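You operate a simulated robot arm through the tools that you are given. There is no shell and no other tool. Be economical: measure what you need, move in short steps, check, and stop when the job is done.

The job below is to be done with a simulated two-armed robot. You get a single attempt, and the scene is never put back.

## Task
Stack the front carton that says "seals" from the waist shelf of the stores rack on top of the front carton labelled "clips". Take the red tomato punnet and leave it on the back of the air bench. Take the black liner from the top of the issue bench and put it on the shelf under the issue bench. Take the glove carton on the top of the belt bench and put it away on the chest shelf of the stores rack. Put the clear cup in the bowl of the hand basin. Take the red spare reflector and put it on the bottom shelf of the stores rack. Do these in any order. Set down upright: red tomato punnet, glove carton, red spare reflector.

Only the result counts: the job must be done as asked and must still hold three seconds after the hand-in. Knocking over, shifting, dropping, spilling or breaking anything else fails it. A push-on lid holds only when it is set on centred and level and pressed home; a screw cap is set on level and turned clockwise until tight.

## Robot
Two 7-joint arms with two-finger grippers on one trunk, on a base that drives. Base frame: it is fixed to the floor where the robot stands at the start and does not move with it; the origin is under the middle of the robot, x ahead of it, y to its left, z up. Lengths are in m, angles in degrees, forces in N, time in s.
The left shoulder is at the start at [0.035, 0.163, 1.155], the right one opposite. With the tool pointing down near the work surface each hand reaches from about 0.18 to 0.72 m from the robot's upright axis, wherever it stands, measured 20 degrees to its own side. Places, roughly: back of the air bench (132x20 cm) [-3.14, 0.52, 0.86]; black liner (10x10x3 cm) [0.5, -0.5, 0.9]; bottom shelf of the stores rack [0.7, 0.6, 0.3]; bowl of the hand basin [-0.8, 3.4, 0.8]; chest shelf of the stores rack [0.7, 0.6, 1.2]; clear cup (7x7x7 cm) [-1.4, 0.5, 0.9]; front carton [0.75, 0.25, 0.75]; glove carton [-1.25, 0.25, 1]; red spare reflector (6x4x8 cm) [-1.3, 0.5, 0.9]; red tomato punnet [0.5, 0.75, 0.75]; shelf under the issue bench [0.6, -0.6, 0.3]. Payload 2.45 kg a hand.
The TCP of each hand is the grasp point between the finger pads, 0.026 m short of the fingertips. In the tool frame z runs along the fingers and y along their closing line. Largest opening 0.096 m; the body of the gripper starts 0.069 m behind the TCP.
Orientation is that of the tool frame in the base frame, as [roll, pitch, yaw] about the fixed x, y, z axes, in that order (R = Rz(yaw) Ry(pitch) Rx(roll)). With the fingers straight down and closing along the base's y, the tool's x points along the base's -x, its y along +y and its z along -z.

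## Interface
- The arms move only by the tool apply_moves. It takes "left_motion", "right_motion" or both (then of equal length, played together; a hand with none holds still); each is a list of rows, each a list of 7 numbers: the shift along the tool's x, y, z in units of 400 mm (1.0 is 400 mm), then the turn, a rotation vector about the tool's x, y, z in units of 60 degrees (1.0 is 60 degrees), then the closure in counts, from 0 (fully open) to 255 (shut). In form: [[dx, dy, dz, rx, ry, rz, fingers], ...]. A call has 1 to 8 rows; each row is the pose to reach, as a shift and turn from the pose commanded when the call began, along the tool's axes at that moment. A call with a number of a shift or a turn outside -1 to 1 is refused whole. Rows are played at 5 a second. More than 0.05 m and 8.6 degrees between two rows, or a gripper value outside its range, and nothing of the call is played. A pose out of reach is approached as far as the arm can. The call stops where the force on the tool passes 40 N (or 10 N more than at its start, if that is more) or the arm is blocked; 0.2 s more then pass. Each finger halts on what it meets, pressing with about 40 N; the grip force reading is that of the motor and also rises with nothing between the fingers. The clock runs only during rows and for 0.2 s after the last one: add rows that repeat a pose to give the fingers time. The reply holds the time, the measured pose of the TCP, the force on the tool along the base axes, the opening and the grip force, in the units named above and with some noise, with the torque about the TCP (base axes, N m) and any sound that the robot's microphone picked up, and new pictures: "pictures" is both (left out), scene, wrist or none (wrist: the cameras of the hands that moved).
- Cameras (640 x 400 px; columns grow to the right, rows downward): "scene" is now at [0.0788, 0.012, 1.626]; the picture's right is [0.30, -0.96, 0.00], its down [-0.79, -0.25, -0.56] and it looks along [0.53, 0.16, -0.83] (base axes); focal length 214 px, centre (320, 200). "left" rides on the left gripper at [0.082, -0.003, -0.098] in its tool frame; the picture's right is [0.04, 1.00, 0.00], its down [-0.73, 0.03, -0.68] and it looks along [-0.68, 0.03, 0.73] (tool axes); focal length 256 px, centre (320, 200). "right" rides on the right gripper at [0.082, 0.003, -0.098] in its tool frame; the picture's right is [-0.04, 1.00, 0.00], its down [-0.73, -0.03, -0.68] and it looks along [-0.68, -0.03, 0.73] (tool axes); focal length 256 px, centre (320, 200). There is no depth. A picture from a camera that has moved, and an enlarged one, comes with that camera's place and axes in the base frame and with its lens. The place of the scene camera against the robot may be out by one fixed shift of up to 0.025 m in any direction.
- raise_lower(by): slides the trunk up (or, below 0, down) by that many m; the arms and the scene camera ride with it, the base frame stays. It gives what a move gives, with no picture.
- base_move(legs): drives the robot by 1 to 6 legs, each [ahead, left, turn to the left] in m, m and degrees, along the robot's own axes; the way and the turn of a leg run together, so that a leg with both is an arc; at most 1.5 m and 180 degrees a leg. The arms and the cameras ride along, it lands a little off, and it stops where it bumps. It gives what a move gives, and a new picture of the scene camera.
- pan_tilt(pan, tilt): turns the head with the scene camera to pan (to the left, within 120 degrees either way) and tilt (down, from -29 to 69), counted from straight ahead of the robot. It gives what a move gives, and a new picture of the scene camera.
- inspect(camera, box): a new picture of the part [left, top, right, bottom] of that camera's present view, enlarged. It takes no simulated time.
- sign_off(): hands the job in; it is judged then, once.

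Work in short steps. Places have to be worked out from the pictures, the camera data and where the tool is seen: move nearer, look again, correct. Check each grasp and each placing, and mend what went wrong. You have 186 turns and 260 pictures in all, those below and enlarged ones among them. Open the grippers and draw the arms clear of the work before you hand the job in, unless the task says otherwise; then end with one line.

The tools are called after "Request:" as name(argument=value, ...) on one line, values as JSON. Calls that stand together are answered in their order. apply_moves: Moves the arms, as the interface text tells. Its arguments: {"type":"object","properties":{"left_motion":{"type":"array","items":{"type":"array","items":{"type":"number"}}},"right_motion":{"type":"array","items":{"type":"array","items":{"type":"number"}}},"pictures":{"type":"string","enum":["both","scene","wrist","none"]}},"required":[]} The other tools are called the same way: raise_lower (by) slides the trunk up or down; base_move (legs) drives the base; pan_tilt (pan, tilt) turns the head that bears the scene camera; inspect (camera, box) takes an enlarged picture of a part of a camera's view; sign_off () hands the job in.

At the start:

```text
t: 0.0
left_tool_pos: [0.3473, 0.4644, 1.3878]
left_tcp_rot: [-179.8, 0.0, 179.9]
left_wrist_force: [0.0, -0.1, 1.0]
left_torque: [0.0, -0.02, -0.01]
left_grip_width: 0.0962
left_finger_force: 0.0
right_tool_pos: [0.315, 0.0227, 1.4038]
right_tcp_rot: [-179.9, 0.0, 179.9]
right_wrist_force: [-0.4, -1.1, 0.3]
right_torque: [-0.01, -0.01, -0.02]
right_grip_width: 0.096
right_finger_force: 0.0
trunk travel left (down, up): [-0.325, 0.242]
robot x, y, heading: [0.0009, -0.0009, 0.0]
head pan, tilt: [17.2, 56.0]
```

scene: 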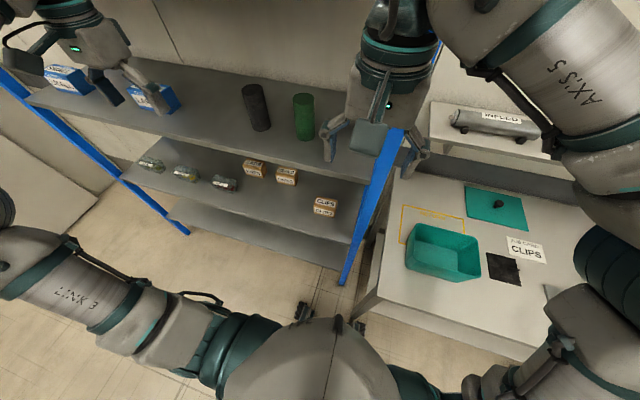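
right: 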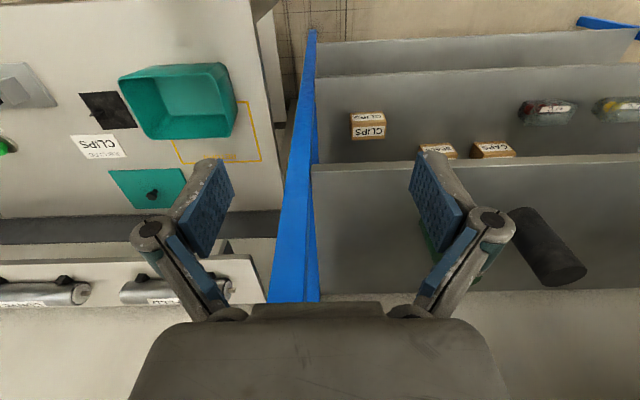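
left: 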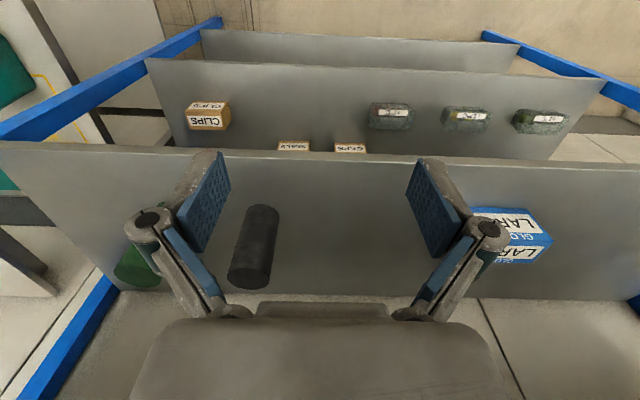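

The pictures show the rack ahead-left and the issue bench ahead-right. I enlarge the shelf region to read the labels.

Request:
inspect(camera="scene", box=[120, 130, 360, 280])

Request:
inspect(camera="left", box=[160, 80, 600, 300])

Request:
inspect(camera="scene", box=[340, 100, 600, 300])

```text
2.67 times, centred on (240, 205) of scene
camera zoom: at [0.0788, 0.012, 1.626], right [0.3, -0.96, 0.0], down [-0.79, -0.25, -0.56], along [0.53, 0.16, -0.83], focal length 572 px, centre (533, 187)
```

zoom: 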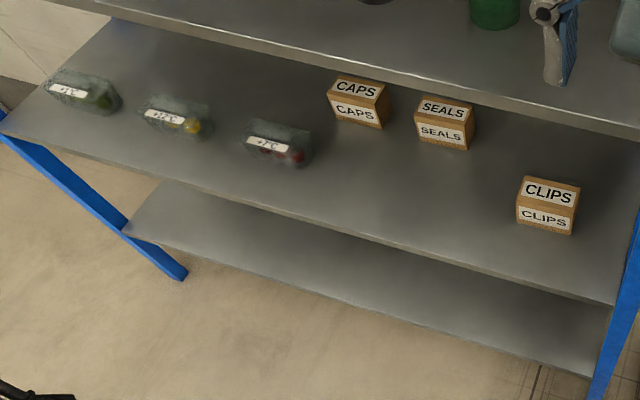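

```text
1.45 times, centred on (380, 190) of left
camera zoom: at [0.2655, 0.4611, 1.4866], right [-0.04, 1.0, 0.0], down [0.73, 0.03, 0.68], along [0.68, 0.03, -0.73], focal length 372 px, centre (233, 214)
```

zoom: 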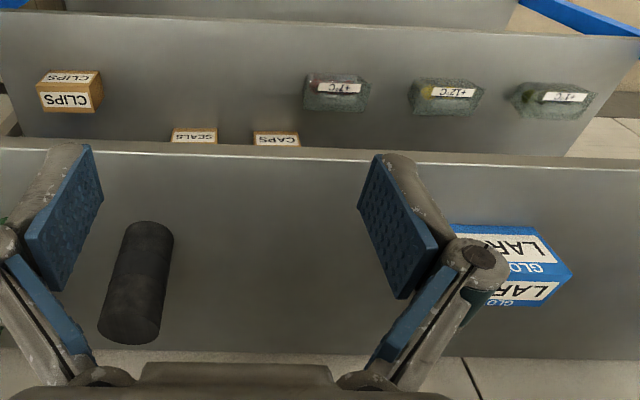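

```text
2.00 times, centred on (470, 200) of scene
camera zoom: at [0.0788, 0.012, 1.626], right [0.3, -0.96, 0.0], down [-0.79, -0.25, -0.56], along [0.53, 0.16, -0.83], focal length 429 px, centre (20, 200)
```

zoom: 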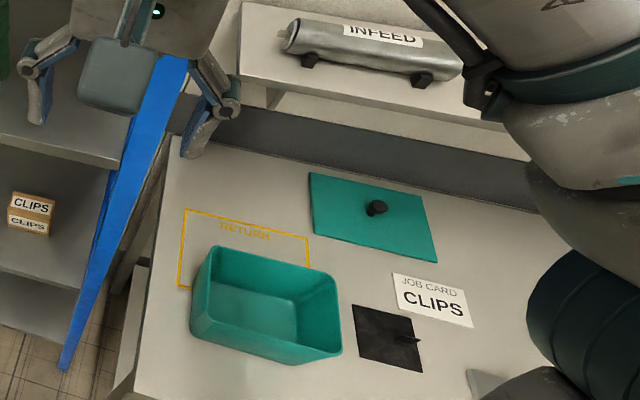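

The front cartons are in view: "clips" near the front edge, and "seals" and "caps" a bit deeper. I turn the head to see the shelves from other angles.

Request:
pan_tilt(pan=30, tilt=35)

Request:
pan_tilt(pan=-35, tilt=55)

```text
t: 0.8
left_tool_pos: [0.3446, 0.4608, 1.3879]
left_tcp_rot: [180.0, -0.1, 180.0]
left_wrist_force: [0.5, -0.2, 0.8]
left_torque: [0.0, 0.01, 0.03]
left_grip_width: 0.0958
left_finger_force: 0.0
right_tool_pos: [0.3112, 0.0223, 1.4037]
right_tcp_rot: [179.9, 0.1, 179.9]
right_wrist_force: [-0.5, -0.2, -0.2]
right_torque: [-0.04, 0.0, -0.01]
right_grip_width: 0.0961
right_finger_force: 0.1
trunk travel left (down, up): [-0.325, 0.242]
robot x, y, heading: [0.0006, 0.0004, -0.3]
head pan, tilt: [30.0, 35.0]
camera scene: at [0.087, 0.0324, 1.6554], right [0.5, -0.87, 0.0], down [-0.5, -0.29, -0.82], along [0.71, 0.41, -0.58], focal length 214 px, centre (320, 200)
```

scene: 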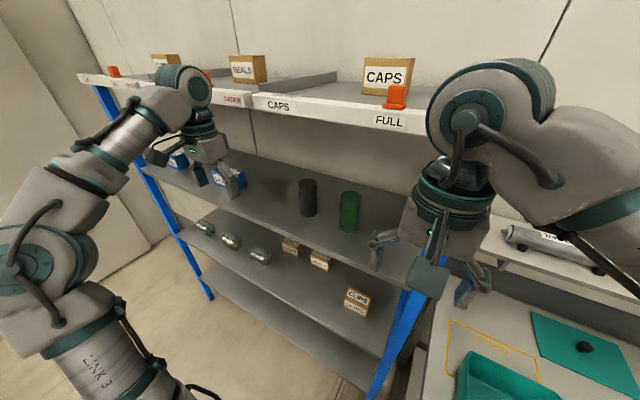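

```text
t: 2.2
left_tool_pos: [0.345, 0.4661, 1.3874]
left_tcp_rot: [-179.9, 0.0, -180.0]
left_wrist_force: [-0.3, -0.8, -0.9]
left_torque: [0.0, -0.01, -0.01]
left_grip_width: 0.0961
left_finger_force: 0.2
right_tool_pos: [0.3113, 0.0256, 1.4044]
right_tcp_rot: [180.0, 0.1, 179.9]
right_wrist_force: [0.1, 0.2, 0.0]
right_torque: [-0.01, 0.01, 0.01]
right_grip_width: 0.0961
right_finger_force: 0.1
trunk travel left (down, up): [-0.325, 0.242]
robot x, y, heading: [-0.0045, 0.0037, 0.1]
head pan, tilt: [-35.0, 55.0]
camera scene: at [0.0699, -0.0451, 1.6274], right [-0.57, -0.82, 0.01], down [-0.67, 0.47, -0.57], along [0.47, -0.33, -0.82], focal length 214 px, centre (320, 200)
```

scene: 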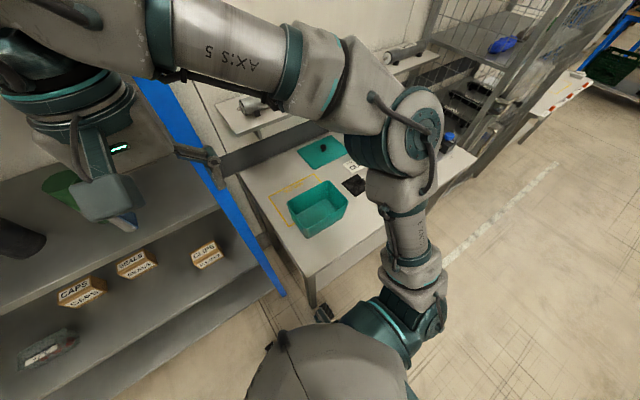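

The liner lies at about (0.48, -0.52) on the issue bench. I swing the right hand to the right, over the bench, for a closer look.

Request:
apply_moves(right_motion=[[0, -0.12, 0, 0, 0, 0, 0], [0, -0.24, 0, 0, 0, 0, 0], [0, -0.36, 0, 0, 0, 0, 0], [0, -0.48, 0, 0, 0, 0, 0], [0, -0.6, 0.05, 0, 0, 0, 0], [0, -0.72, 0.1, 0, 0, 0, 0], [0, -0.84, 0.15, 0, 0, 0, 0], [0, -0.96, 0.2, 0, 0, 0, 0]], pictures="wrist")

```text
refused: row 5 steps farther than a row can; nothing moved
```

The step was a little too long, so I repeat the move with shorter rows.

Request:
apply_moves(right_motion=[[0, -0.12, 0, 0, 0, 0, 0], [0, -0.24, 0, 0, 0, 0, 0], [0, -0.36, 0, 0, 0, 0, 0], [0, -0.48, 0, 0, 0, 0, 0], [0, -0.59, 0.05, 0, 0, 0, 0], [0, -0.7, 0.1, 0, 0, 0, 0], [0, -0.81, 0.15, 0, 0, 0, 0], [0, -0.92, 0.2, 0, 0, 0, 0]], pictures="wrist")

```text
t: 4.0
left_tool_pos: [0.3453, 0.4599, 1.3894]
left_tcp_rot: [179.9, 0.0, -180.0]
left_wrist_force: [-0.4, -0.5, 0.2]
left_torque: [0.04, 0.0, 0.03]
left_grip_width: 0.0959
left_finger_force: 0.1
right_tool_pos: [0.3269, -0.3369, 1.3104]
right_tcp_rot: [179.7, 0.2, 180.0]
right_wrist_force: [0.1, -0.3, -0.5]
right_torque: [0.03, 0.02, -0.02]
right_grip_width: 0.0959
right_finger_force: 0.1
right hand out of reach, approached as far as the arm can: row 7, 8
trunk travel left (down, up): [-0.325, 0.242]
robot x, y, heading: [-0.0034, -0.0015, -0.3]
head pan, tilt: [-35.0, 55.0]
camera right: at [0.2452, -0.3335, 1.408], right [0.04, 1.0, 0.0], down [0.73, -0.03, 0.68], along [0.68, -0.02, -0.73], focal length 256 px, centre (320, 200)
```

right: 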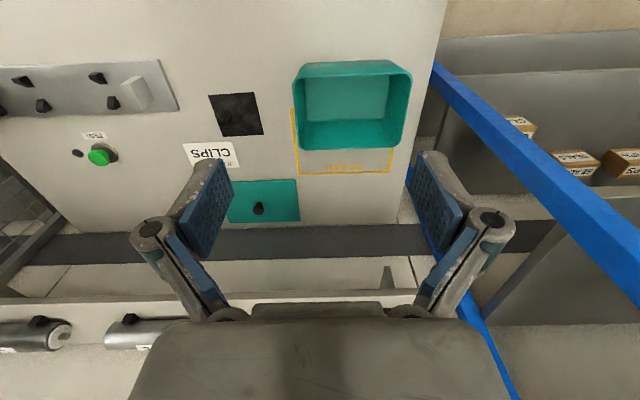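

The wrist view puts the liner at about (0.48, -0.52). I go lower and nearer.

Request:
apply_moves(right_motion=[[-0.05, -0.08, 0.08, 0, 0, 0, 0], [-0.1, -0.15, 0.16, 0, 0, 0, 0], [-0.15, -0.22, 0.24, 0, 0, 0, 0], [-0.2, -0.29, 0.32, 0, 0, 0, 0], [-0.24, -0.36, 0.4, 0, 0, 0, 0], [-0.26, -0.42, 0.48, 0, 0, 0, 0]], pictures="wrist")

```text
t: 5.4
left_tool_pos: [0.3448, 0.4616, 1.3888]
left_tcp_rot: [179.9, 0.1, -180.0]
left_wrist_force: [-0.5, 0.3, -0.2]
left_torque: [-0.02, 0.0, 0.01]
left_grip_width: 0.0959
left_finger_force: 0.1
right_tool_pos: [0.4281, -0.5023, 1.1174]
right_tcp_rot: [179.8, 0.2, 179.9]
right_wrist_force: [-0.1, -0.5, 0.5]
right_torque: [-0.04, -0.01, -0.01]
right_grip_width: 0.096
right_finger_force: 0.0
trunk travel left (down, up): [-0.325, 0.242]
robot x, y, heading: [0.0, -0.0021, 0.0]
head pan, tilt: [-35.0, 55.0]
camera right: at [0.3448, -0.498, 1.216], right [0.04, 1.0, 0.0], down [0.73, -0.03, 0.68], along [0.68, -0.03, -0.73], focal length 256 px, centre (320, 200)
```

right: 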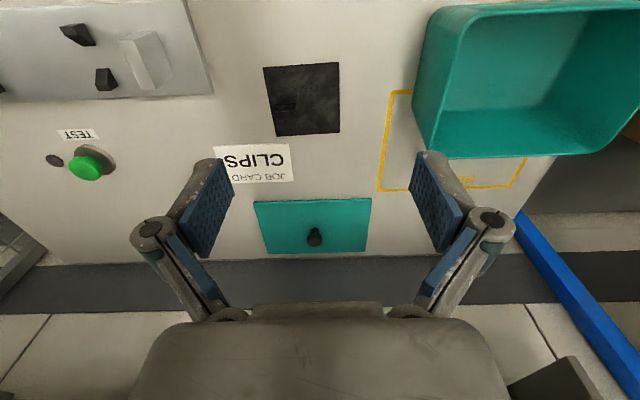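

Request:
inspect(camera="right", box=[240, 40, 380, 150])

Request:
pan_tilt(pan=-45, tilt=69)

```text
3.64 times, centred on (310, 95) of right
camera zoom: at [0.3448, -0.498, 1.216], right [0.04, 1.0, 0.0], down [0.73, -0.03, 0.68], along [0.68, -0.03, -0.73], focal length 931 px, centre (356, 582)
```

zoom: 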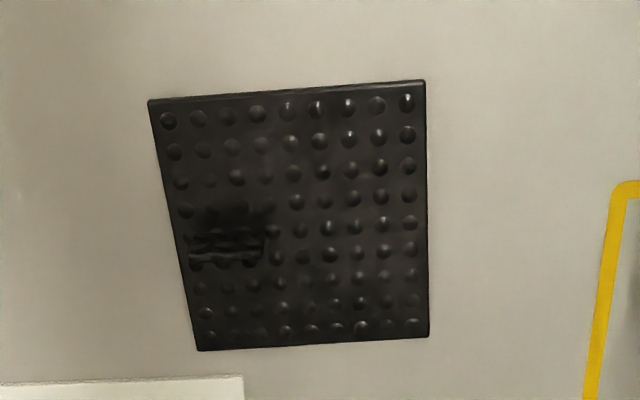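

```text
t: 6.2
left_tool_pos: [0.3451, 0.4614, 1.3888]
left_tcp_rot: [-180.0, 0.0, 180.0]
left_wrist_force: [0.3, 0.1, 0.8]
left_torque: [0.0, -0.03, -0.03]
left_grip_width: 0.096
left_finger_force: 0.1
right_tool_pos: [0.428, -0.5011, 1.1196]
right_tcp_rot: [179.9, 0.1, 180.0]
right_wrist_force: [-0.8, 0.6, 0.1]
right_torque: [0.0, 0.03, 0.03]
right_grip_width: 0.0958
right_finger_force: 0.0
trunk travel left (down, up): [-0.325, 0.242]
robot x, y, heading: [-0.0036, 0.0015, -0.0]
head pan, tilt: [-45.0, 68.8]
camera scene: at [0.0503, -0.0518, 1.6119], right [-0.71, -0.71, 0.0], down [-0.66, 0.66, -0.36], along [0.25, -0.26, -0.93], focal length 214 px, centre (320, 200)
```

scene: 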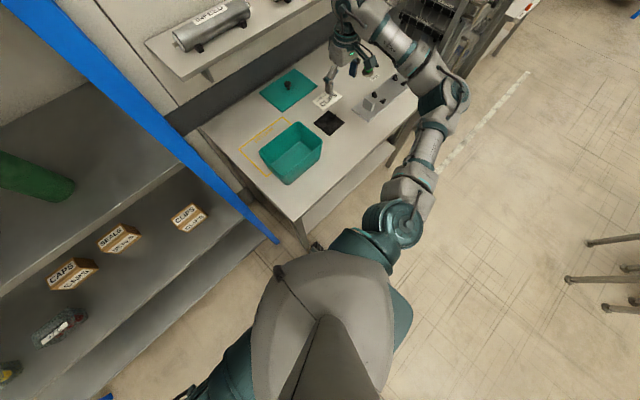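

The liner has a small tab near its right side, at about (0.48, -0.55). I go closer to see which way it runs.

Request:
apply_moves(right_motion=[[-0.03, -0.06, 0.08, 0, 0, 0, 0], [-0.05, -0.12, 0.16, 0, 0, 0, 0], [-0.05, -0.12, 0.26, 0, 0, 0, 0], [-0.05, -0.12, 0.3, 0, 0, 0, 0]], pictures="wrist")

Request:
inspect(camera="right", box=[240, 0, 440, 125])

```text
t: 7.2
left_tool_pos: [0.3445, 0.4607, 1.3884]
left_tcp_rot: [179.9, -0.1, -179.9]
left_wrist_force: [0.8, -0.2, -1.0]
left_torque: [0.01, 0.05, 0.03]
left_grip_width: 0.0962
left_finger_force: 0.0
right_tool_pos: [0.4474, -0.551, 0.9966]
right_tcp_rot: [179.8, 0.1, 180.0]
right_wrist_force: [-0.9, 0.1, -1.3]
right_torque: [-0.01, 0.01, 0.01]
right_grip_width: 0.096
right_finger_force: 0.1
trunk travel left (down, up): [-0.325, 0.242]
robot x, y, heading: [-0.0001, 0.0023, -0.0]
head pan, tilt: [-45.0, 68.8]
camera right: at [0.3654, -0.5476, 1.0944], right [0.04, 1.0, 0.0], down [0.73, -0.03, 0.68], along [0.68, -0.03, -0.73], focal length 256 px, centre (320, 200)
```

right: 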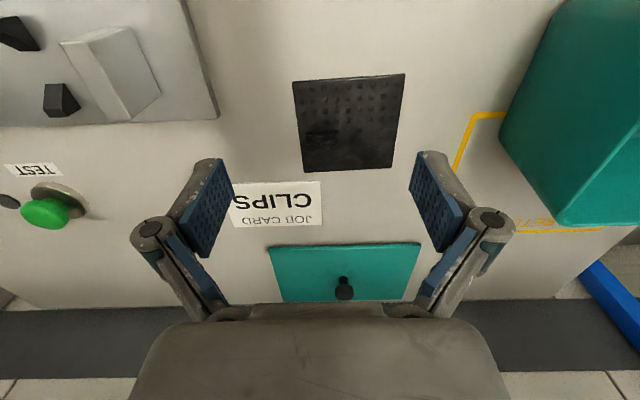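

```text
3.20 times, centred on (340, 62) of right
camera zoom: at [0.3654, -0.5476, 1.0944], right [0.04, 1.0, 0.0], down [0.73, -0.03, 0.68], along [0.68, -0.03, -0.73], focal length 819 px, centre (256, 640)
```

zoom: 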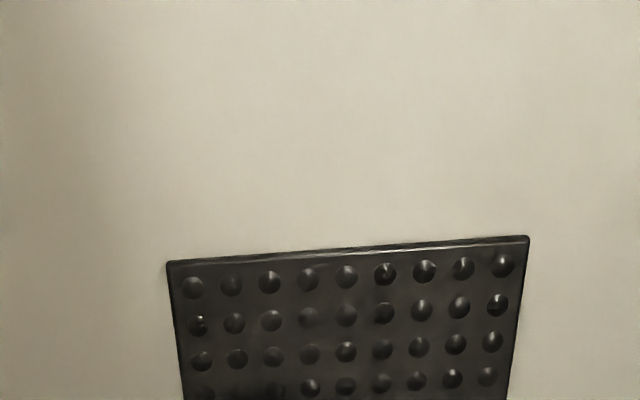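

Request:
inspect(camera="right", box=[280, 70, 420, 180])

```text
3.64 times, centred on (350, 125) of right
camera zoom: at [0.3654, -0.5476, 1.0944], right [0.04, 1.0, 0.0], down [0.73, -0.03, 0.68], along [0.68, -0.03, -0.73], focal length 931 px, centre (211, 473)
```

zoom: 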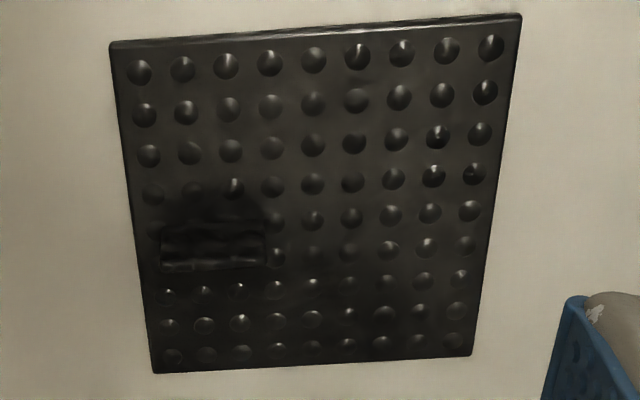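

The tab is a thin wall running along y at about (0.48, -0.55), so the fingers must close along x. I turn the right hand 90° so that the camera ends up on the -y side, away from the green bin.

Request:
apply_moves(right_motion=[[0, 0, 0, 0, 0, -0.14, 0], [0, 0, 0, 0, 0, -0.28, 0], [0, 0, 0, 0, 0, -0.42, 0], [0, 0, 0, 0, 0, -0.56, 0], [0, 0, 0, 0, 0, -0.7, 0], [0, 0, 0, 0, 0, -0.84, 0], [0, 0, 0, 0, 0, -0.98, 0]], pictures="none")

```text
t: 8.8
left_tool_pos: [0.3424, 0.4637, 1.3873]
left_tcp_rot: [-179.9, 0.2, 180.0]
left_wrist_force: [-0.9, -0.5, -0.1]
left_torque: [-0.02, -0.02, -0.02]
left_grip_width: 0.0961
left_finger_force: 0.0
right_tool_pos: [0.3652, -0.2924, 1.0186]
right_tcp_rot: [179.3, 1.1, -128.8]
right_wrist_force: [-0.6, -0.1, -0.3]
right_torque: [0.0, -0.05, 0.01]
right_grip_width: 0.0959
right_finger_force: 0.0
right hand out of reach, approached as far as the arm can: row 1, 2, 3, 4, 5, 6, 7
trunk travel left (down, up): [-0.325, 0.242]
robot x, y, heading: [-0.0014, 0.0012, 0.1]
head pan, tilt: [-45.0, 68.8]
```

The hand could not hold that pose and swung inward. I check it with pictures before going on.

Request:
apply_moves(right_motion=[[0, 0, -0.12, 0, 0, 0, 0]], pictures="both")

```text
t: 9.2
left_tool_pos: [0.3461, 0.4605, 1.3878]
left_tcp_rot: [-180.0, 0.0, -180.0]
left_wrist_force: [-0.3, 0.3, 0.0]
left_torque: [0.01, -0.04, 0.0]
left_grip_width: 0.0959
left_finger_force: 0.0
right_tool_pos: [0.3636, -0.2991, 1.0615]
right_tcp_rot: [179.0, 1.0, -128.7]
right_wrist_force: [-0.6, 0.8, -0.3]
right_torque: [0.02, 0.03, 0.0]
right_grip_width: 0.0962
right_finger_force: 0.1
trunk travel left (down, up): [-0.325, 0.242]
robot x, y, heading: [-0.0, -0.0013, -0.0]
head pan, tilt: [-45.0, 68.8]
camera scene: at [0.0511, -0.0514, 1.6118], right [-0.71, -0.71, 0.0], down [-0.66, 0.66, -0.36], along [0.25, -0.26, -0.93], focal length 214 px, centre (320, 200)
camera right: at [0.3095, -0.3619, 1.1579], right [-0.75, 0.66, 0.02], down [0.48, 0.54, 0.69], along [0.44, 0.53, -0.72], focal length 256 px, centre (320, 200)
```

scene: 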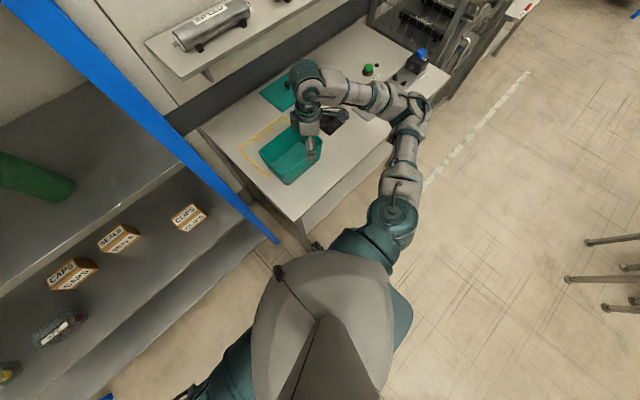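
right: 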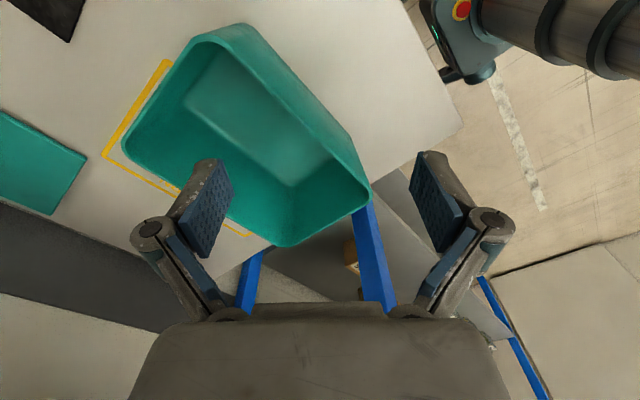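

The bin is undisturbed, and the wrist limit lies in that turning direction. I unwind and go the other way, moving back over the liner.

Request:
apply_moves(right_motion=[[0.04, -0.06, -0.03, 0, 0, 0.14, 0], [0.08, -0.12, -0.03, 0, 0, 0.28, 0], [0.13, -0.18, -0.03, 0, 0, 0.42, 0], [0.17, -0.25, -0.03, 0, 0, 0.56, 0], [0.21, -0.31, -0.03, 0, 0, 0.7, 0], [0.25, -0.37, -0.03, 0, 0, 0.84, 0], [0.296, -0.43, -0.03, 0, 0, 0.98, 0]], pictures="none")

Request:
apply_moves(right_motion=[[0, 0, 0, 0, 0, 0.14, 0], [0, 0, 0, 0, 0, 0.28, 0], [0, 0, 0, 0, 0, 0.42, 0], [0, 0, 0, 0, 0, 0.56, 0], [0, 0, 0, 0, 0, 0.7, 0], [0, 0, 0, 0, 0, 0.84, 0], [0, 0, 0, 0, 0, 0.98, 0]], pictures="none")

```text
t: 10.8
left_tool_pos: [0.345, 0.4613, 1.3894]
left_tcp_rot: [179.8, 0.0, 180.0]
left_wrist_force: [-0.6, -0.1, -0.8]
left_torque: [0.02, 0.0, -0.02]
left_grip_width: 0.096
left_finger_force: 0.2
right_tool_pos: [0.4189, -0.503, 1.0611]
right_tcp_rot: [178.5, -0.3, 172.2]
right_wrist_force: [0.2, 0.2, 0.0]
right_torque: [0.01, -0.02, 0.02]
right_grip_width: 0.0961
right_finger_force: 0.2
trunk travel left (down, up): [-0.325, 0.242]
robot x, y, heading: [0.0018, 0.0033, -0.0]
head pan, tilt: [-45.0, 68.8]
```

```text
t: 12.4
left_tool_pos: [0.3454, 0.4613, 1.3891]
left_tcp_rot: [179.9, 0.0, -180.0]
left_wrist_force: [0.0, 0.0, 0.5]
left_torque: [0.0, 0.01, 0.02]
left_grip_width: 0.0961
left_finger_force: 0.0
right_tool_pos: [0.4184, -0.4995, 1.0635]
right_tcp_rot: [179.5, -1.4, 113.4]
right_wrist_force: [0.3, 0.1, -0.5]
right_torque: [0.01, 0.0, 0.02]
right_grip_width: 0.0961
right_finger_force: 0.1
trunk travel left (down, up): [-0.325, 0.242]
robot x, y, heading: [-0.0003, 0.0017, 0.1]
head pan, tilt: [-45.0, 68.8]
```

Turning this way works. I finish the turn and move above the tab.

Request:
apply_moves(right_motion=[[-0.06, 0.03, 0.02, 0, 0, 0.13, 0], [-0.12, 0.06, 0.06, 0, 0, 0.26, 0], [-0.174, 0.088, 0.12, 0, 0, 0.39, 0], [-0.174, 0.088, 0.12, 0, 0, 0.39, 0]], pictures="wrist")

```text
t: 13.4
left_tool_pos: [0.345, 0.4612, 1.3885]
left_tcp_rot: [179.9, 0.1, 180.0]
left_wrist_force: [-0.4, 0.0, -0.6]
left_torque: [-0.01, 0.0, -0.01]
left_grip_width: 0.096
left_finger_force: 0.0
right_tool_pos: [0.4752, -0.55, 1.0144]
right_tcp_rot: [-179.8, -1.5, 90.0]
right_wrist_force: [-0.5, 0.7, 0.7]
right_torque: [-0.02, 0.04, 0.01]
right_grip_width: 0.0961
right_finger_force: 0.0
trunk travel left (down, up): [-0.325, 0.242]
robot x, y, heading: [-0.0009, -0.0005, -0.1]
head pan, tilt: [-45.0, 68.8]
camera right: at [0.4788, -0.4693, 1.1144], right [1.0, -0.04, 0.0], down [-0.03, -0.75, 0.66], along [-0.03, -0.66, -0.75], focal length 256 px, centre (320, 200)
```

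right: 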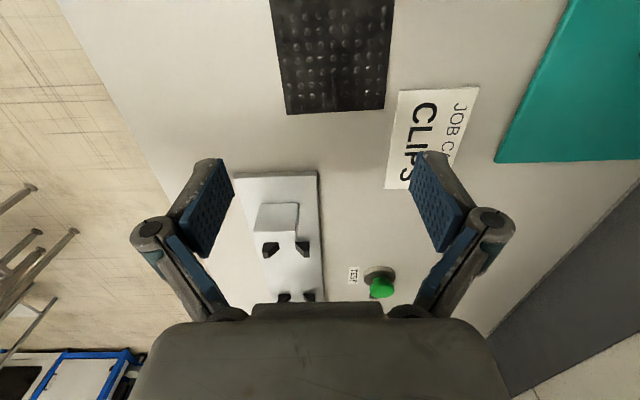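

Request:
inspect(camera="right", box=[260, 0, 410, 120])

```text
3.33 times, centred on (335, 60) of right
camera zoom: at [0.4788, -0.4693, 1.1144], right [1.0, -0.04, 0.0], down [-0.03, -0.75, 0.66], along [-0.03, -0.66, -0.75], focal length 853 px, centre (270, 667)
```

zoom: 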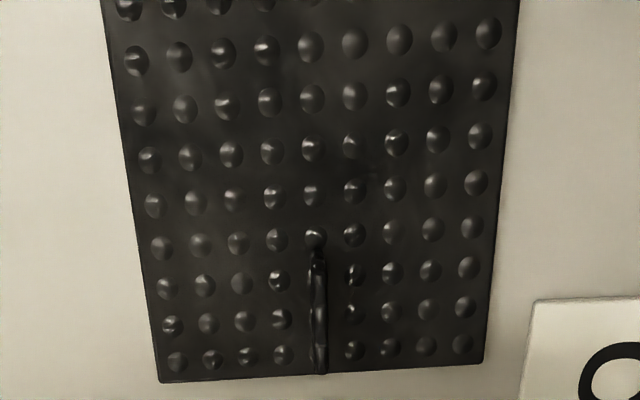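

The tab is centred at x≈0.487, y≈-0.55. I lower the hand around it, closing the fingers partly.

Request:
apply_moves(right_motion=[[0, 0.03, 0.1, 0, 0, 0, 100], [0, 0.03, 0.2, 0, 0, 0, 100], [0, 0.03, 0.24, 0, 0, 0, 150]], pictures="wrist")

```text
t: 14.2
left_tool_pos: [0.3448, 0.4606, 1.389]
left_tcp_rot: [179.9, 0.0, -180.0]
left_wrist_force: [-0.1, -0.7, -0.3]
left_torque: [-0.01, 0.0, 0.0]
left_grip_width: 0.0962
left_finger_force: 0.1
right_tool_pos: [0.4891, -0.5462, 0.9193]
right_tcp_rot: [-179.9, -1.4, 90.1]
right_wrist_force: [-0.1, -0.5, 0.3]
right_torque: [-0.02, 0.03, 0.01]
right_grip_width: 0.0395
right_finger_force: 0.1
trunk travel left (down, up): [-0.325, 0.242]
robot x, y, heading: [-0.0028, -0.0038, -0.2]
head pan, tilt: [-45.0, 68.8]
camera right: at [0.4911, -0.4667, 1.0194], right [1.0, -0.04, 0.0], down [-0.03, -0.75, 0.66], along [-0.03, -0.66, -0.75], focal length 256 px, centre (320, 200)
```

right: 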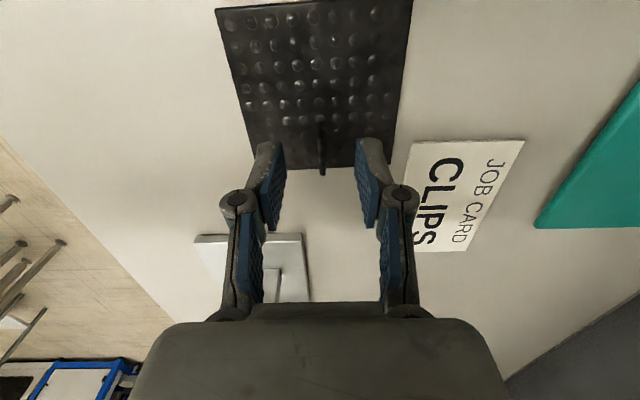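

The fingers straddle the tab. I go down in small steps while watching the force.

Request:
apply_moves(right_motion=[[0, -0.005, 0.03, 0, 0, 0, 150], [0, -0.005, 0.045, 0, 0, 0, 150]], pictures="wrist")

Request:
inspect(camera="right", box=[220, 60, 420, 220])

```text
t: 14.8
left_tool_pos: [0.3444, 0.4609, 1.3895]
left_tcp_rot: [179.9, -0.1, -180.0]
left_wrist_force: [0.2, 0.0, -0.2]
left_torque: [-0.02, -0.01, -0.04]
left_grip_width: 0.0962
left_finger_force: 0.0
right_tool_pos: [0.488, -0.5456, 0.9009]
right_tcp_rot: [-179.8, -1.5, 90.3]
right_wrist_force: [-0.1, 0.2, -0.3]
right_torque: [-0.01, 0.0, 0.01]
right_grip_width: 0.0397
right_finger_force: 0.0
trunk travel left (down, up): [-0.325, 0.242]
robot x, y, heading: [-0.0001, 0.0005, -0.2]
head pan, tilt: [-45.0, 68.8]
camera right: at [0.4905, -0.4656, 1.0008], right [1.0, -0.04, 0.0], down [-0.03, -0.75, 0.66], along [-0.03, -0.66, -0.75], focal length 256 px, centre (320, 200)
```

right: 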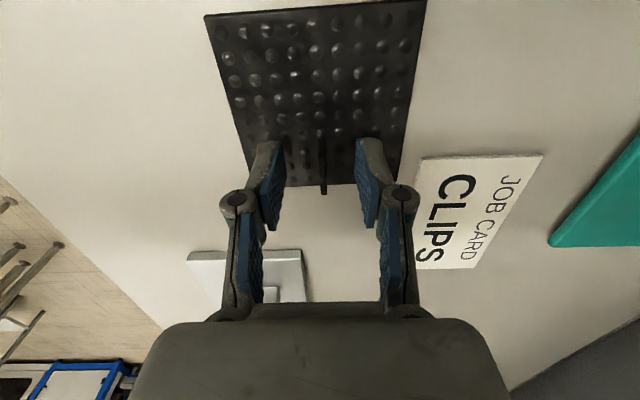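

```text
2.50 times, centred on (320, 140) of right
camera zoom: at [0.4905, -0.4656, 1.0008], right [1.0, -0.04, 0.0], down [-0.03, -0.75, 0.66], along [-0.03, -0.66, -0.75], focal length 640 px, centre (320, 350)
```

zoom: 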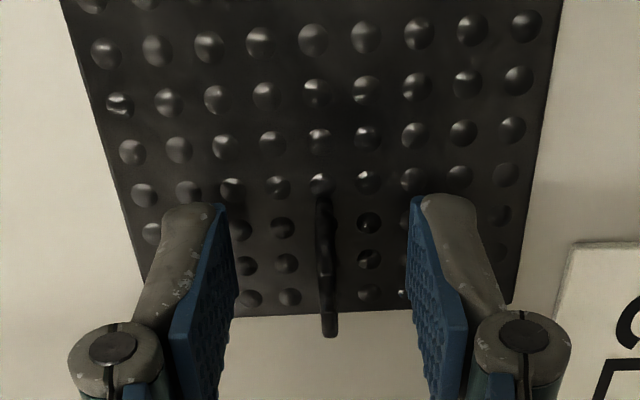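

The pad top works out at z≈0.86, so I lower another 12 mm and close on the tab.

Request:
apply_moves(right_motion=[[0, 0.0, 0.015, 0, 0, 0, 150], [0, 0.0, 0.028, 0, 0, 0, 150], [0, 0.0, 0.028, 0, 0, 0, 255], [0, 0.0, 0.028, 0, 0, 0, 255], [0, 0.0, 0.028, 0, 0, 0, 255]], pictures="none")

Request:
inspect(camera="right", box=[220, 60, 420, 220])

```text
t: 16.0
left_tool_pos: [0.3435, 0.4625, 1.3882]
left_tcp_rot: [-180.0, 0.1, -179.9]
left_wrist_force: [0.7, -0.3, -0.3]
left_torque: [-0.01, 0.0, -0.05]
left_grip_width: 0.0959
left_finger_force: 0.0
right_tool_pos: [0.4883, -0.5443, 0.8893]
right_tcp_rot: [180.0, -1.4, 90.0]
right_wrist_force: [-0.6, -1.1, 11.6]
right_torque: [-0.09, 0.03, 0.12]
right_grip_width: 0.0062
right_finger_force: 31.3
trunk travel left (down, up): [-0.325, 0.242]
robot x, y, heading: [-0.0003, -0.0042, -0.3]
head pan, tilt: [-45.0, 68.8]
```

```text
2.50 times, centred on (320, 140) of right
camera zoom: at [0.4903, -0.4642, 0.9888], right [1.0, -0.04, 0.0], down [-0.03, -0.75, 0.66], along [-0.03, -0.66, -0.75], focal length 640 px, centre (320, 350)
```

zoom: 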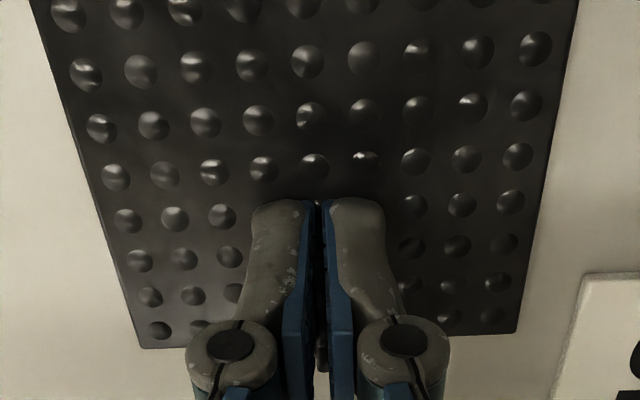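

The tab is gripped with a 6 mm opening. I lift it and check.

Request:
apply_moves(right_motion=[[0, 0, -0.06, 0, 0, 0, 255], [0, 0, -0.16, 0, 0, 0, 255], [0, 0, -0.27, 0, 0, 0, 255], [0, 0, -0.38, 0, 0, 0, 255]], pictures="both")

```text
t: 17.0
left_tool_pos: [0.345, 0.4627, 1.3887]
left_tcp_rot: [-179.9, 0.2, -180.0]
left_wrist_force: [-0.2, 0.0, -0.2]
left_torque: [-0.03, 0.02, -0.03]
left_grip_width: 0.0957
left_finger_force: 0.1
right_tool_pos: [0.4884, -0.5484, 1.0428]
right_tcp_rot: [180.0, -1.5, 90.1]
right_wrist_force: [-0.2, 0.0, 0.1]
right_torque: [0.01, 0.01, 0.0]
right_grip_width: 0.0061
right_finger_force: 30.9
trunk travel left (down, up): [-0.325, 0.242]
robot x, y, heading: [-0.0012, 0.0003, -0.2]
head pan, tilt: [-45.0, 68.8]
camera scene: at [0.0505, -0.0506, 1.6119], right [-0.71, -0.71, 0.0], down [-0.66, 0.66, -0.36], along [0.25, -0.26, -0.93], focal length 214 px, centre (320, 200)
camera right: at [0.4909, -0.4693, 1.1416], right [1.0, -0.04, 0.0], down [-0.03, -0.75, 0.66], along [-0.03, -0.66, -0.75], focal length 256 px, centre (320, 200)
```

scene: 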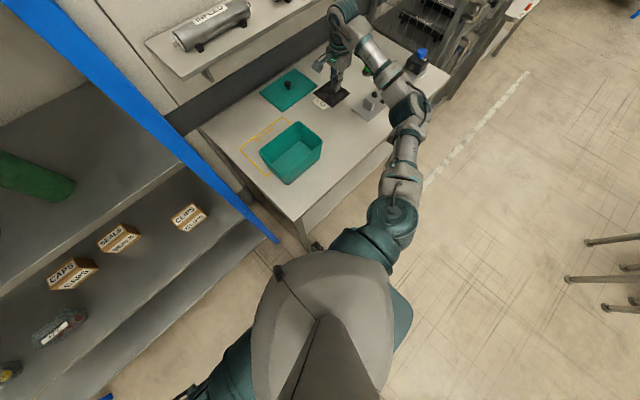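
right: 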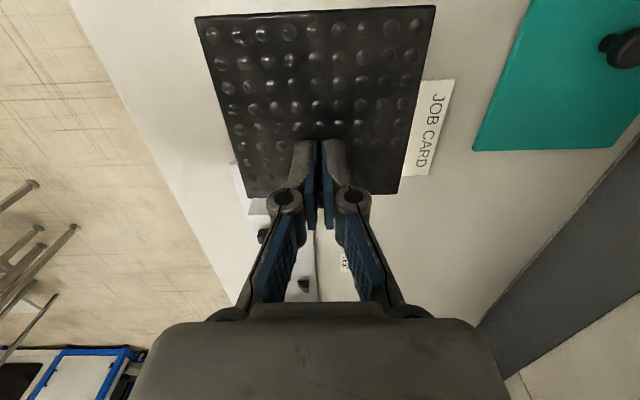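

The liner is held. I back off from the bench and shift right to see the shelf underneath.

Request:
base_move(legs=[[-0.4, 0, 0], [0, -0.35, 0]])

Request:
pan_tilt(pan=0, tilt=50)

```text
t: 21.4
left_tool_pos: [-0.0621, 0.1272, 1.3805]
left_tcp_rot: [-179.2, 0.0, 179.5]
left_wrist_force: [-0.7, 2.0, 0.2]
left_torque: [-0.1, -0.01, 0.01]
left_grip_width: 0.0961
left_finger_force: 0.1
right_tool_pos: [0.073, -0.8924, 1.0497]
right_tcp_rot: [-180.0, -0.6, 89.6]
right_wrist_force: [1.3, 0.2, 0.6]
right_torque: [-0.07, -0.01, 0.01]
right_grip_width: 0.0059
right_finger_force: 30.6
trunk travel left (down, up): [-0.325, 0.242]
robot x, y, heading: [-0.4161, -0.3509, -0.6]
head pan, tilt: [-45.0, 68.8]
camera scene: at [-0.3605, -0.3779, 1.6123], right [-0.71, -0.7, 0.01], down [-0.65, 0.66, -0.37], along [0.25, -0.28, -0.93], focal length 214 px, centre (320, 200)
```

scene: 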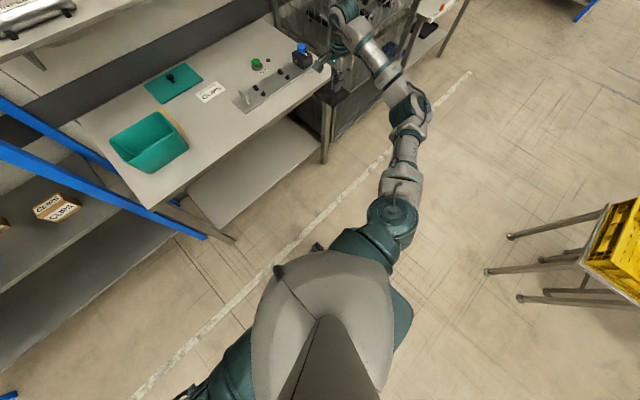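

```text
t: 22.5
left_tool_pos: [-0.063, 0.0928, 1.3927]
left_tcp_rot: [179.6, 0.1, 179.3]
left_wrist_force: [0.8, -0.8, 0.3]
left_torque: [0.02, 0.07, -0.02]
left_grip_width: 0.0964
left_finger_force: 0.0
right_tool_pos: [0.0686, -0.9177, 1.0386]
right_tcp_rot: [-179.9, -1.8, 89.4]
right_wrist_force: [-0.4, 0.0, -0.2]
right_torque: [0.0, -0.01, -0.01]
right_grip_width: 0.006
right_finger_force: 30.5
trunk travel left (down, up): [-0.325, 0.242]
robot x, y, heading: [-0.4112, -0.3555, -0.4]
head pan, tilt: [0.0, 50.0]
camera scene: at [-0.3228, -0.3685, 1.6337], right [-0.01, -1.0, 0.0], down [-0.77, 0.01, -0.64], along [0.64, -0.01, -0.77], focal length 214 px, centre (320, 200)
```

scene: 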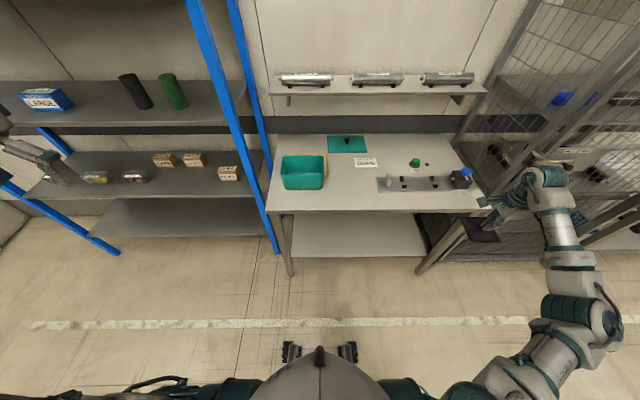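

The shelf's front edge is at x≈0.29 and z≈0.3. I lower the trunk fully, then bring the liner down in front of the bench.

Request:
raise_lower(by=-0.32)

Request:
apply_moves(right_motion=[[0.09, 0, 0.08, 0, 0, 0, 255], [0.18, 0, 0.16, 0, 0, 0, 255], [0.27, 0, 0.24, 0, 0, 0, 255], [0.36, 0, 0.32, 0, 0, 0, 255], [0.45, 0, 0.4, 0, 0, 0, 255], [0.54, 0, 0.48, 0, 0, 0, 255], [0.63, 0, 0.56, 0, 0, 0, 255], [0.72, 0, 0.64, 0, 0, 0, 255]], pictures="both")

```text
t: 25.7
left_tool_pos: [0.0111, 0.1108, 1.0105]
left_tcp_rot: [-179.8, -10.9, 179.5]
left_wrist_force: [0.2, 0.1, 0.1]
left_torque: [-0.04, 0.01, 0.02]
left_grip_width: 0.0959
left_finger_force: 0.1
right_tool_pos: [0.0692, -0.9048, 0.7252]
right_tcp_rot: [179.8, -1.3, 89.6]
right_wrist_force: [-0.4, 0.1, 0.6]
right_torque: [-0.03, 0.01, 0.02]
right_grip_width: 0.0059
right_finger_force: 31.2
trunk travel left (down, up): [-0.005, 0.562]
robot x, y, heading: [-0.409, -0.3557, -0.6]
head pan, tilt: [0.0, 50.0]
```

```text
t: 27.5
left_tool_pos: [0.0129, 0.1024, 1.0124]
left_tcp_rot: [180.0, -11.1, 179.5]
left_wrist_force: [0.3, -0.3, 0.0]
left_torque: [0.01, 0.0, 0.0]
left_grip_width: 0.0957
left_finger_force: 0.0
right_tool_pos: [0.0719, -0.6127, 0.4748]
right_tcp_rot: [179.9, -1.4, 89.5]
right_wrist_force: [1.2, 0.0, 0.0]
right_torque: [-0.02, 0.02, 0.01]
right_grip_width: 0.006
right_finger_force: 30.8
trunk travel left (down, up): [-0.005, 0.562]
robot x, y, heading: [-0.4116, -0.3557, -0.4]
head pan, tilt: [0.0, 50.0]
camera scene: at [-0.0054, -0.3684, 1.2528], right [-0.01, -1.0, 0.0], down [-0.77, 0.01, -0.64], along [0.64, -0.01, -0.77], focal length 214 px, centre (320, 200)
camera right: at [0.0761, -0.5333, 0.5752], right [1.0, -0.05, 0.0], down [-0.04, -0.75, 0.66], along [-0.03, -0.66, -0.75], focal length 256 px, centre (320, 200)
```

scene: 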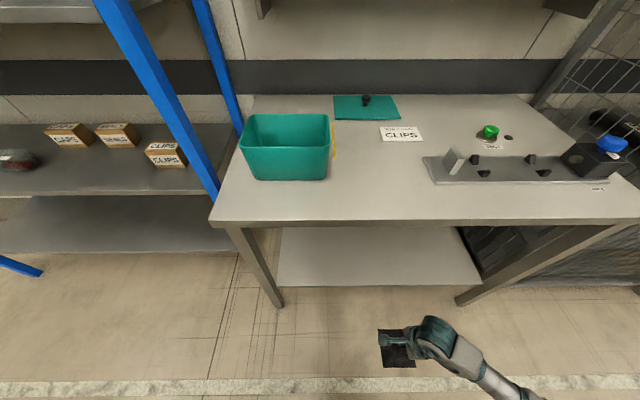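
right: 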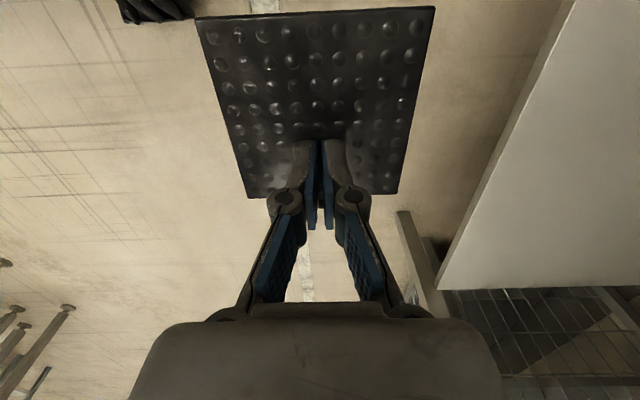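

The liner is in front of the shelf. I extend the arm forward beneath the bench top, descending slightly.

Request:
apply_moves(right_motion=[[0, 0.02, 0.1, 0, 0, 0, 255], [0, 0.12, 0.17, 0, 0, 0, 255], [0, 0.24, 0.18, 0, 0, 0, 255], [0, 0.36, 0.18, 0, 0, 0, 255], [0, 0.48, 0.18, 0, 0, 0, 255]], pictures="both")

```text
t: 28.7
left_tool_pos: [0.0129, 0.103, 1.0116]
left_tcp_rot: [-180.0, -10.9, 179.4]
left_wrist_force: [0.5, 0.8, 0.2]
left_torque: [0.0, 0.02, -0.01]
left_grip_width: 0.096
left_finger_force: 0.1
right_tool_pos: [0.2631, -0.6092, 0.4031]
right_tcp_rot: [-180.0, -1.3, 89.6]
right_wrist_force: [0.3, -0.7, -0.6]
right_torque: [0.0, 0.01, -0.01]
right_grip_width: 0.006
right_finger_force: 31.0
trunk travel left (down, up): [-0.005, 0.562]
robot x, y, heading: [-0.412, -0.3528, -0.5]
head pan, tilt: [0.0, 50.0]
camera scene: at [-0.0048, -0.368, 1.2526], right [-0.01, -1.0, 0.0], down [-0.77, 0.01, -0.64], along [0.64, -0.01, -0.77], focal length 214 px, centre (320, 200)
camera right: at [0.2652, -0.5305, 0.5041], right [1.0, -0.05, 0.0], down [-0.03, -0.75, 0.66], along [-0.03, -0.66, -0.75], focal length 256 px, centre (320, 200)
```

scene: 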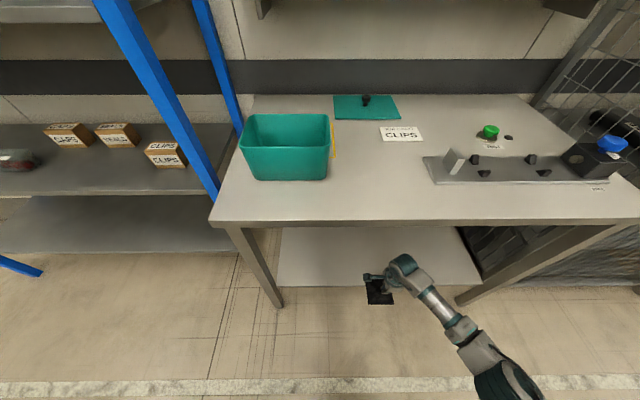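
right: 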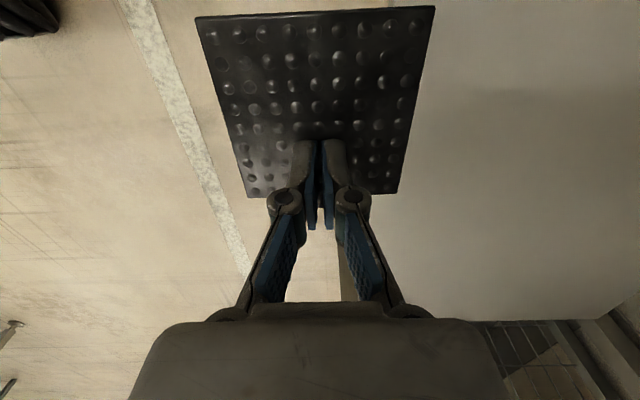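

The pad is just in front of the shelf edge. I continue inward.

Request:
apply_moves(right_motion=[[0, 0.11, 0, 0, 0, 0, 255], [0, 0.22, 0, 0, 0, 0, 255], [0, 0.33, 0, 0, 0, 0, 255], [0, 0.4, 0, 0, 0, 0, 255]], pictures="both")

```text
t: 29.7
left_tool_pos: [0.0117, 0.1024, 1.0153]
left_tcp_rot: [179.7, -10.9, 179.5]
left_wrist_force: [-0.2, 0.2, -0.7]
left_torque: [-0.02, -0.01, -0.01]
left_grip_width: 0.0963
left_finger_force: 0.1
right_tool_pos: [0.3549, -0.615, 0.4233]
right_tcp_rot: [180.0, -1.6, 89.6]
right_wrist_force: [-0.3, -0.4, -0.2]
right_torque: [0.05, 0.01, 0.06]
right_grip_width: 0.0061
right_finger_force: 30.9
right hand out of reach, approached as far as the arm can: row 2, 3, 4
trunk travel left (down, up): [-0.005, 0.562]
robot x, y, heading: [-0.406, -0.3516, -0.8]
head pan, tilt: [0.0, 50.0]
camera scene: at [-0.005, -0.37, 1.2528], right [-0.01, -1.0, 0.0], down [-0.77, 0.01, -0.64], along [0.64, -0.01, -0.77], focal length 214 px, centre (320, 200)
camera right: at [0.3583, -0.5366, 0.5225], right [1.0, -0.05, 0.0], down [-0.03, -0.75, 0.66], along [-0.03, -0.66, -0.75], focal length 256 px, centre (320, 200)
```

scene: 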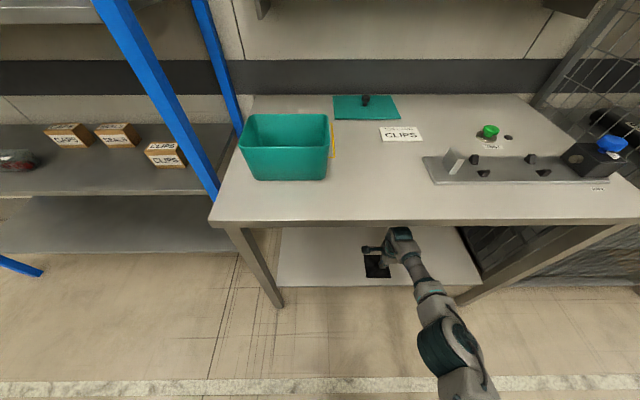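
right: 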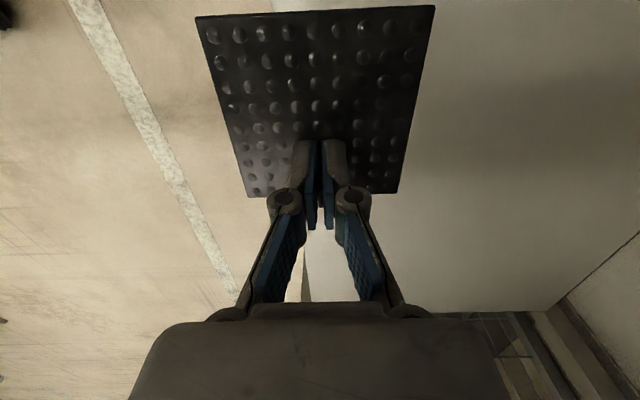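

The arm is at full reach and the shelf edge is at x≈0.33. I drive the base 0.12 m forward to bring the pad well over the shelf.

Request:
base_move(legs=[[0.12, 0, 0]])

Request:
apply_moves(right_motion=[[0, 0, 0.06, 0, 0, 0, 255], [0, 0, 0.12, 0, 0, 0, 255]], pictures="wrist")

```text
t: 30.9
left_tool_pos: [0.131, 0.1047, 1.0118]
left_tcp_rot: [180.0, -11.0, 179.4]
left_wrist_force: [0.7, 0.7, -0.3]
left_torque: [0.0, 0.01, 0.07]
left_grip_width: 0.096
left_finger_force: 0.0
right_tool_pos: [0.4739, -0.6161, 0.422]
right_tcp_rot: [-179.9, -1.4, 89.7]
right_wrist_force: [0.0, 1.0, -0.1]
right_torque: [-0.01, 0.0, -0.01]
right_grip_width: 0.006
right_finger_force: 30.8
trunk travel left (down, up): [-0.005, 0.562]
robot x, y, heading: [-0.2937, -0.3571, -0.7]
head pan, tilt: [0.0, 50.0]
camera scene: at [0.1145, -0.3674, 1.2523], right [-0.01, -1.0, 0.0], down [-0.77, 0.01, -0.64], along [0.64, -0.01, -0.77], focal length 214 px, centre (320, 200)
```

scene: 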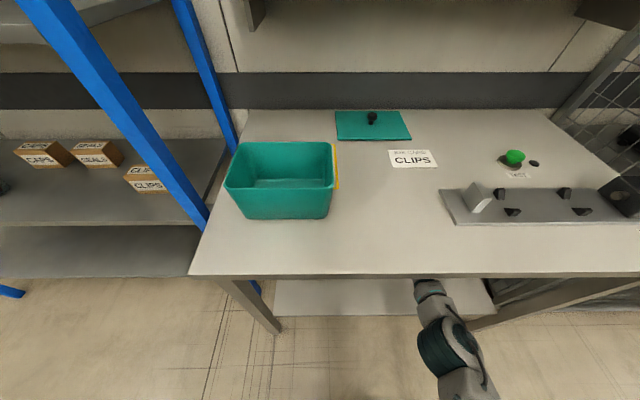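

```text
t: 31.5
left_tool_pos: [0.1254, 0.1029, 1.0152]
left_tcp_rot: [-180.0, -10.5, 179.5]
left_wrist_force: [0.4, -0.4, 0.0]
left_torque: [-0.01, -0.03, -0.02]
left_grip_width: 0.0964
left_finger_force: 0.1
right_tool_pos: [0.4622, -0.6143, 0.387]
right_tcp_rot: [179.7, -1.5, 89.7]
right_wrist_force: [-0.1, -0.2, -0.2]
right_torque: [0.01, -0.04, 0.02]
right_grip_width: 0.0059
right_finger_force: 31.3
right hand out of reach, approached as far as the arm can: row 1, 2
trunk travel left (down, up): [-0.005, 0.562]
robot x, y, heading: [-0.2919, -0.3504, -0.5]
head pan, tilt: [0.0, 50.0]
camera right: at [0.4653, -0.5348, 0.4869], right [1.0, -0.05, 0.0], down [-0.04, -0.75, 0.66], along [-0.03, -0.66, -0.75], focal length 256 px, centre (320, 200)
```

right: 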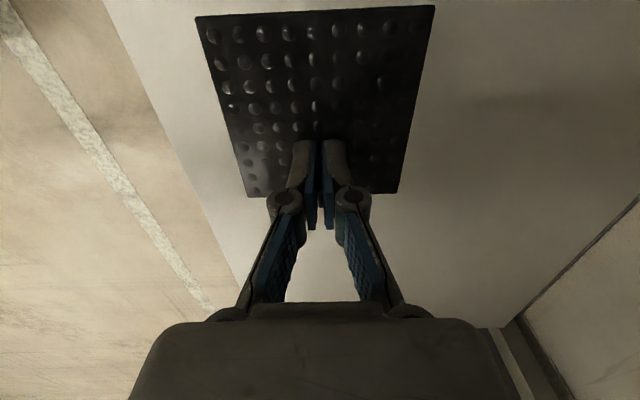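

The shelf surface looks to be at z≈0.28. I lower further while pulling back a little in x to stay within reach.

Request:
apply_moves(right_motion=[[0, -0.04, 0.05, 0, 0, 0, 255], [0, -0.08, 0.1, 0, 0, 0, 255]], pictures="none")

```text
t: 32.1
left_tool_pos: [0.1242, 0.1011, 1.016]
left_tcp_rot: [179.9, -10.7, 179.6]
left_wrist_force: [-0.4, 0.5, 0.0]
left_torque: [-0.01, 0.01, 0.0]
left_grip_width: 0.0959
left_finger_force: 0.1
right_tool_pos: [0.4242, -0.6135, 0.3473]
right_tcp_rot: [179.7, -1.5, 89.7]
right_wrist_force: [-0.4, 0.3, 0.6]
right_torque: [0.0, 0.0, -0.01]
right_grip_width: 0.0062
right_finger_force: 30.8
trunk travel left (down, up): [-0.005, 0.562]
robot x, y, heading: [-0.2954, -0.3544, -0.5]
head pan, tilt: [0.0, 50.0]
```

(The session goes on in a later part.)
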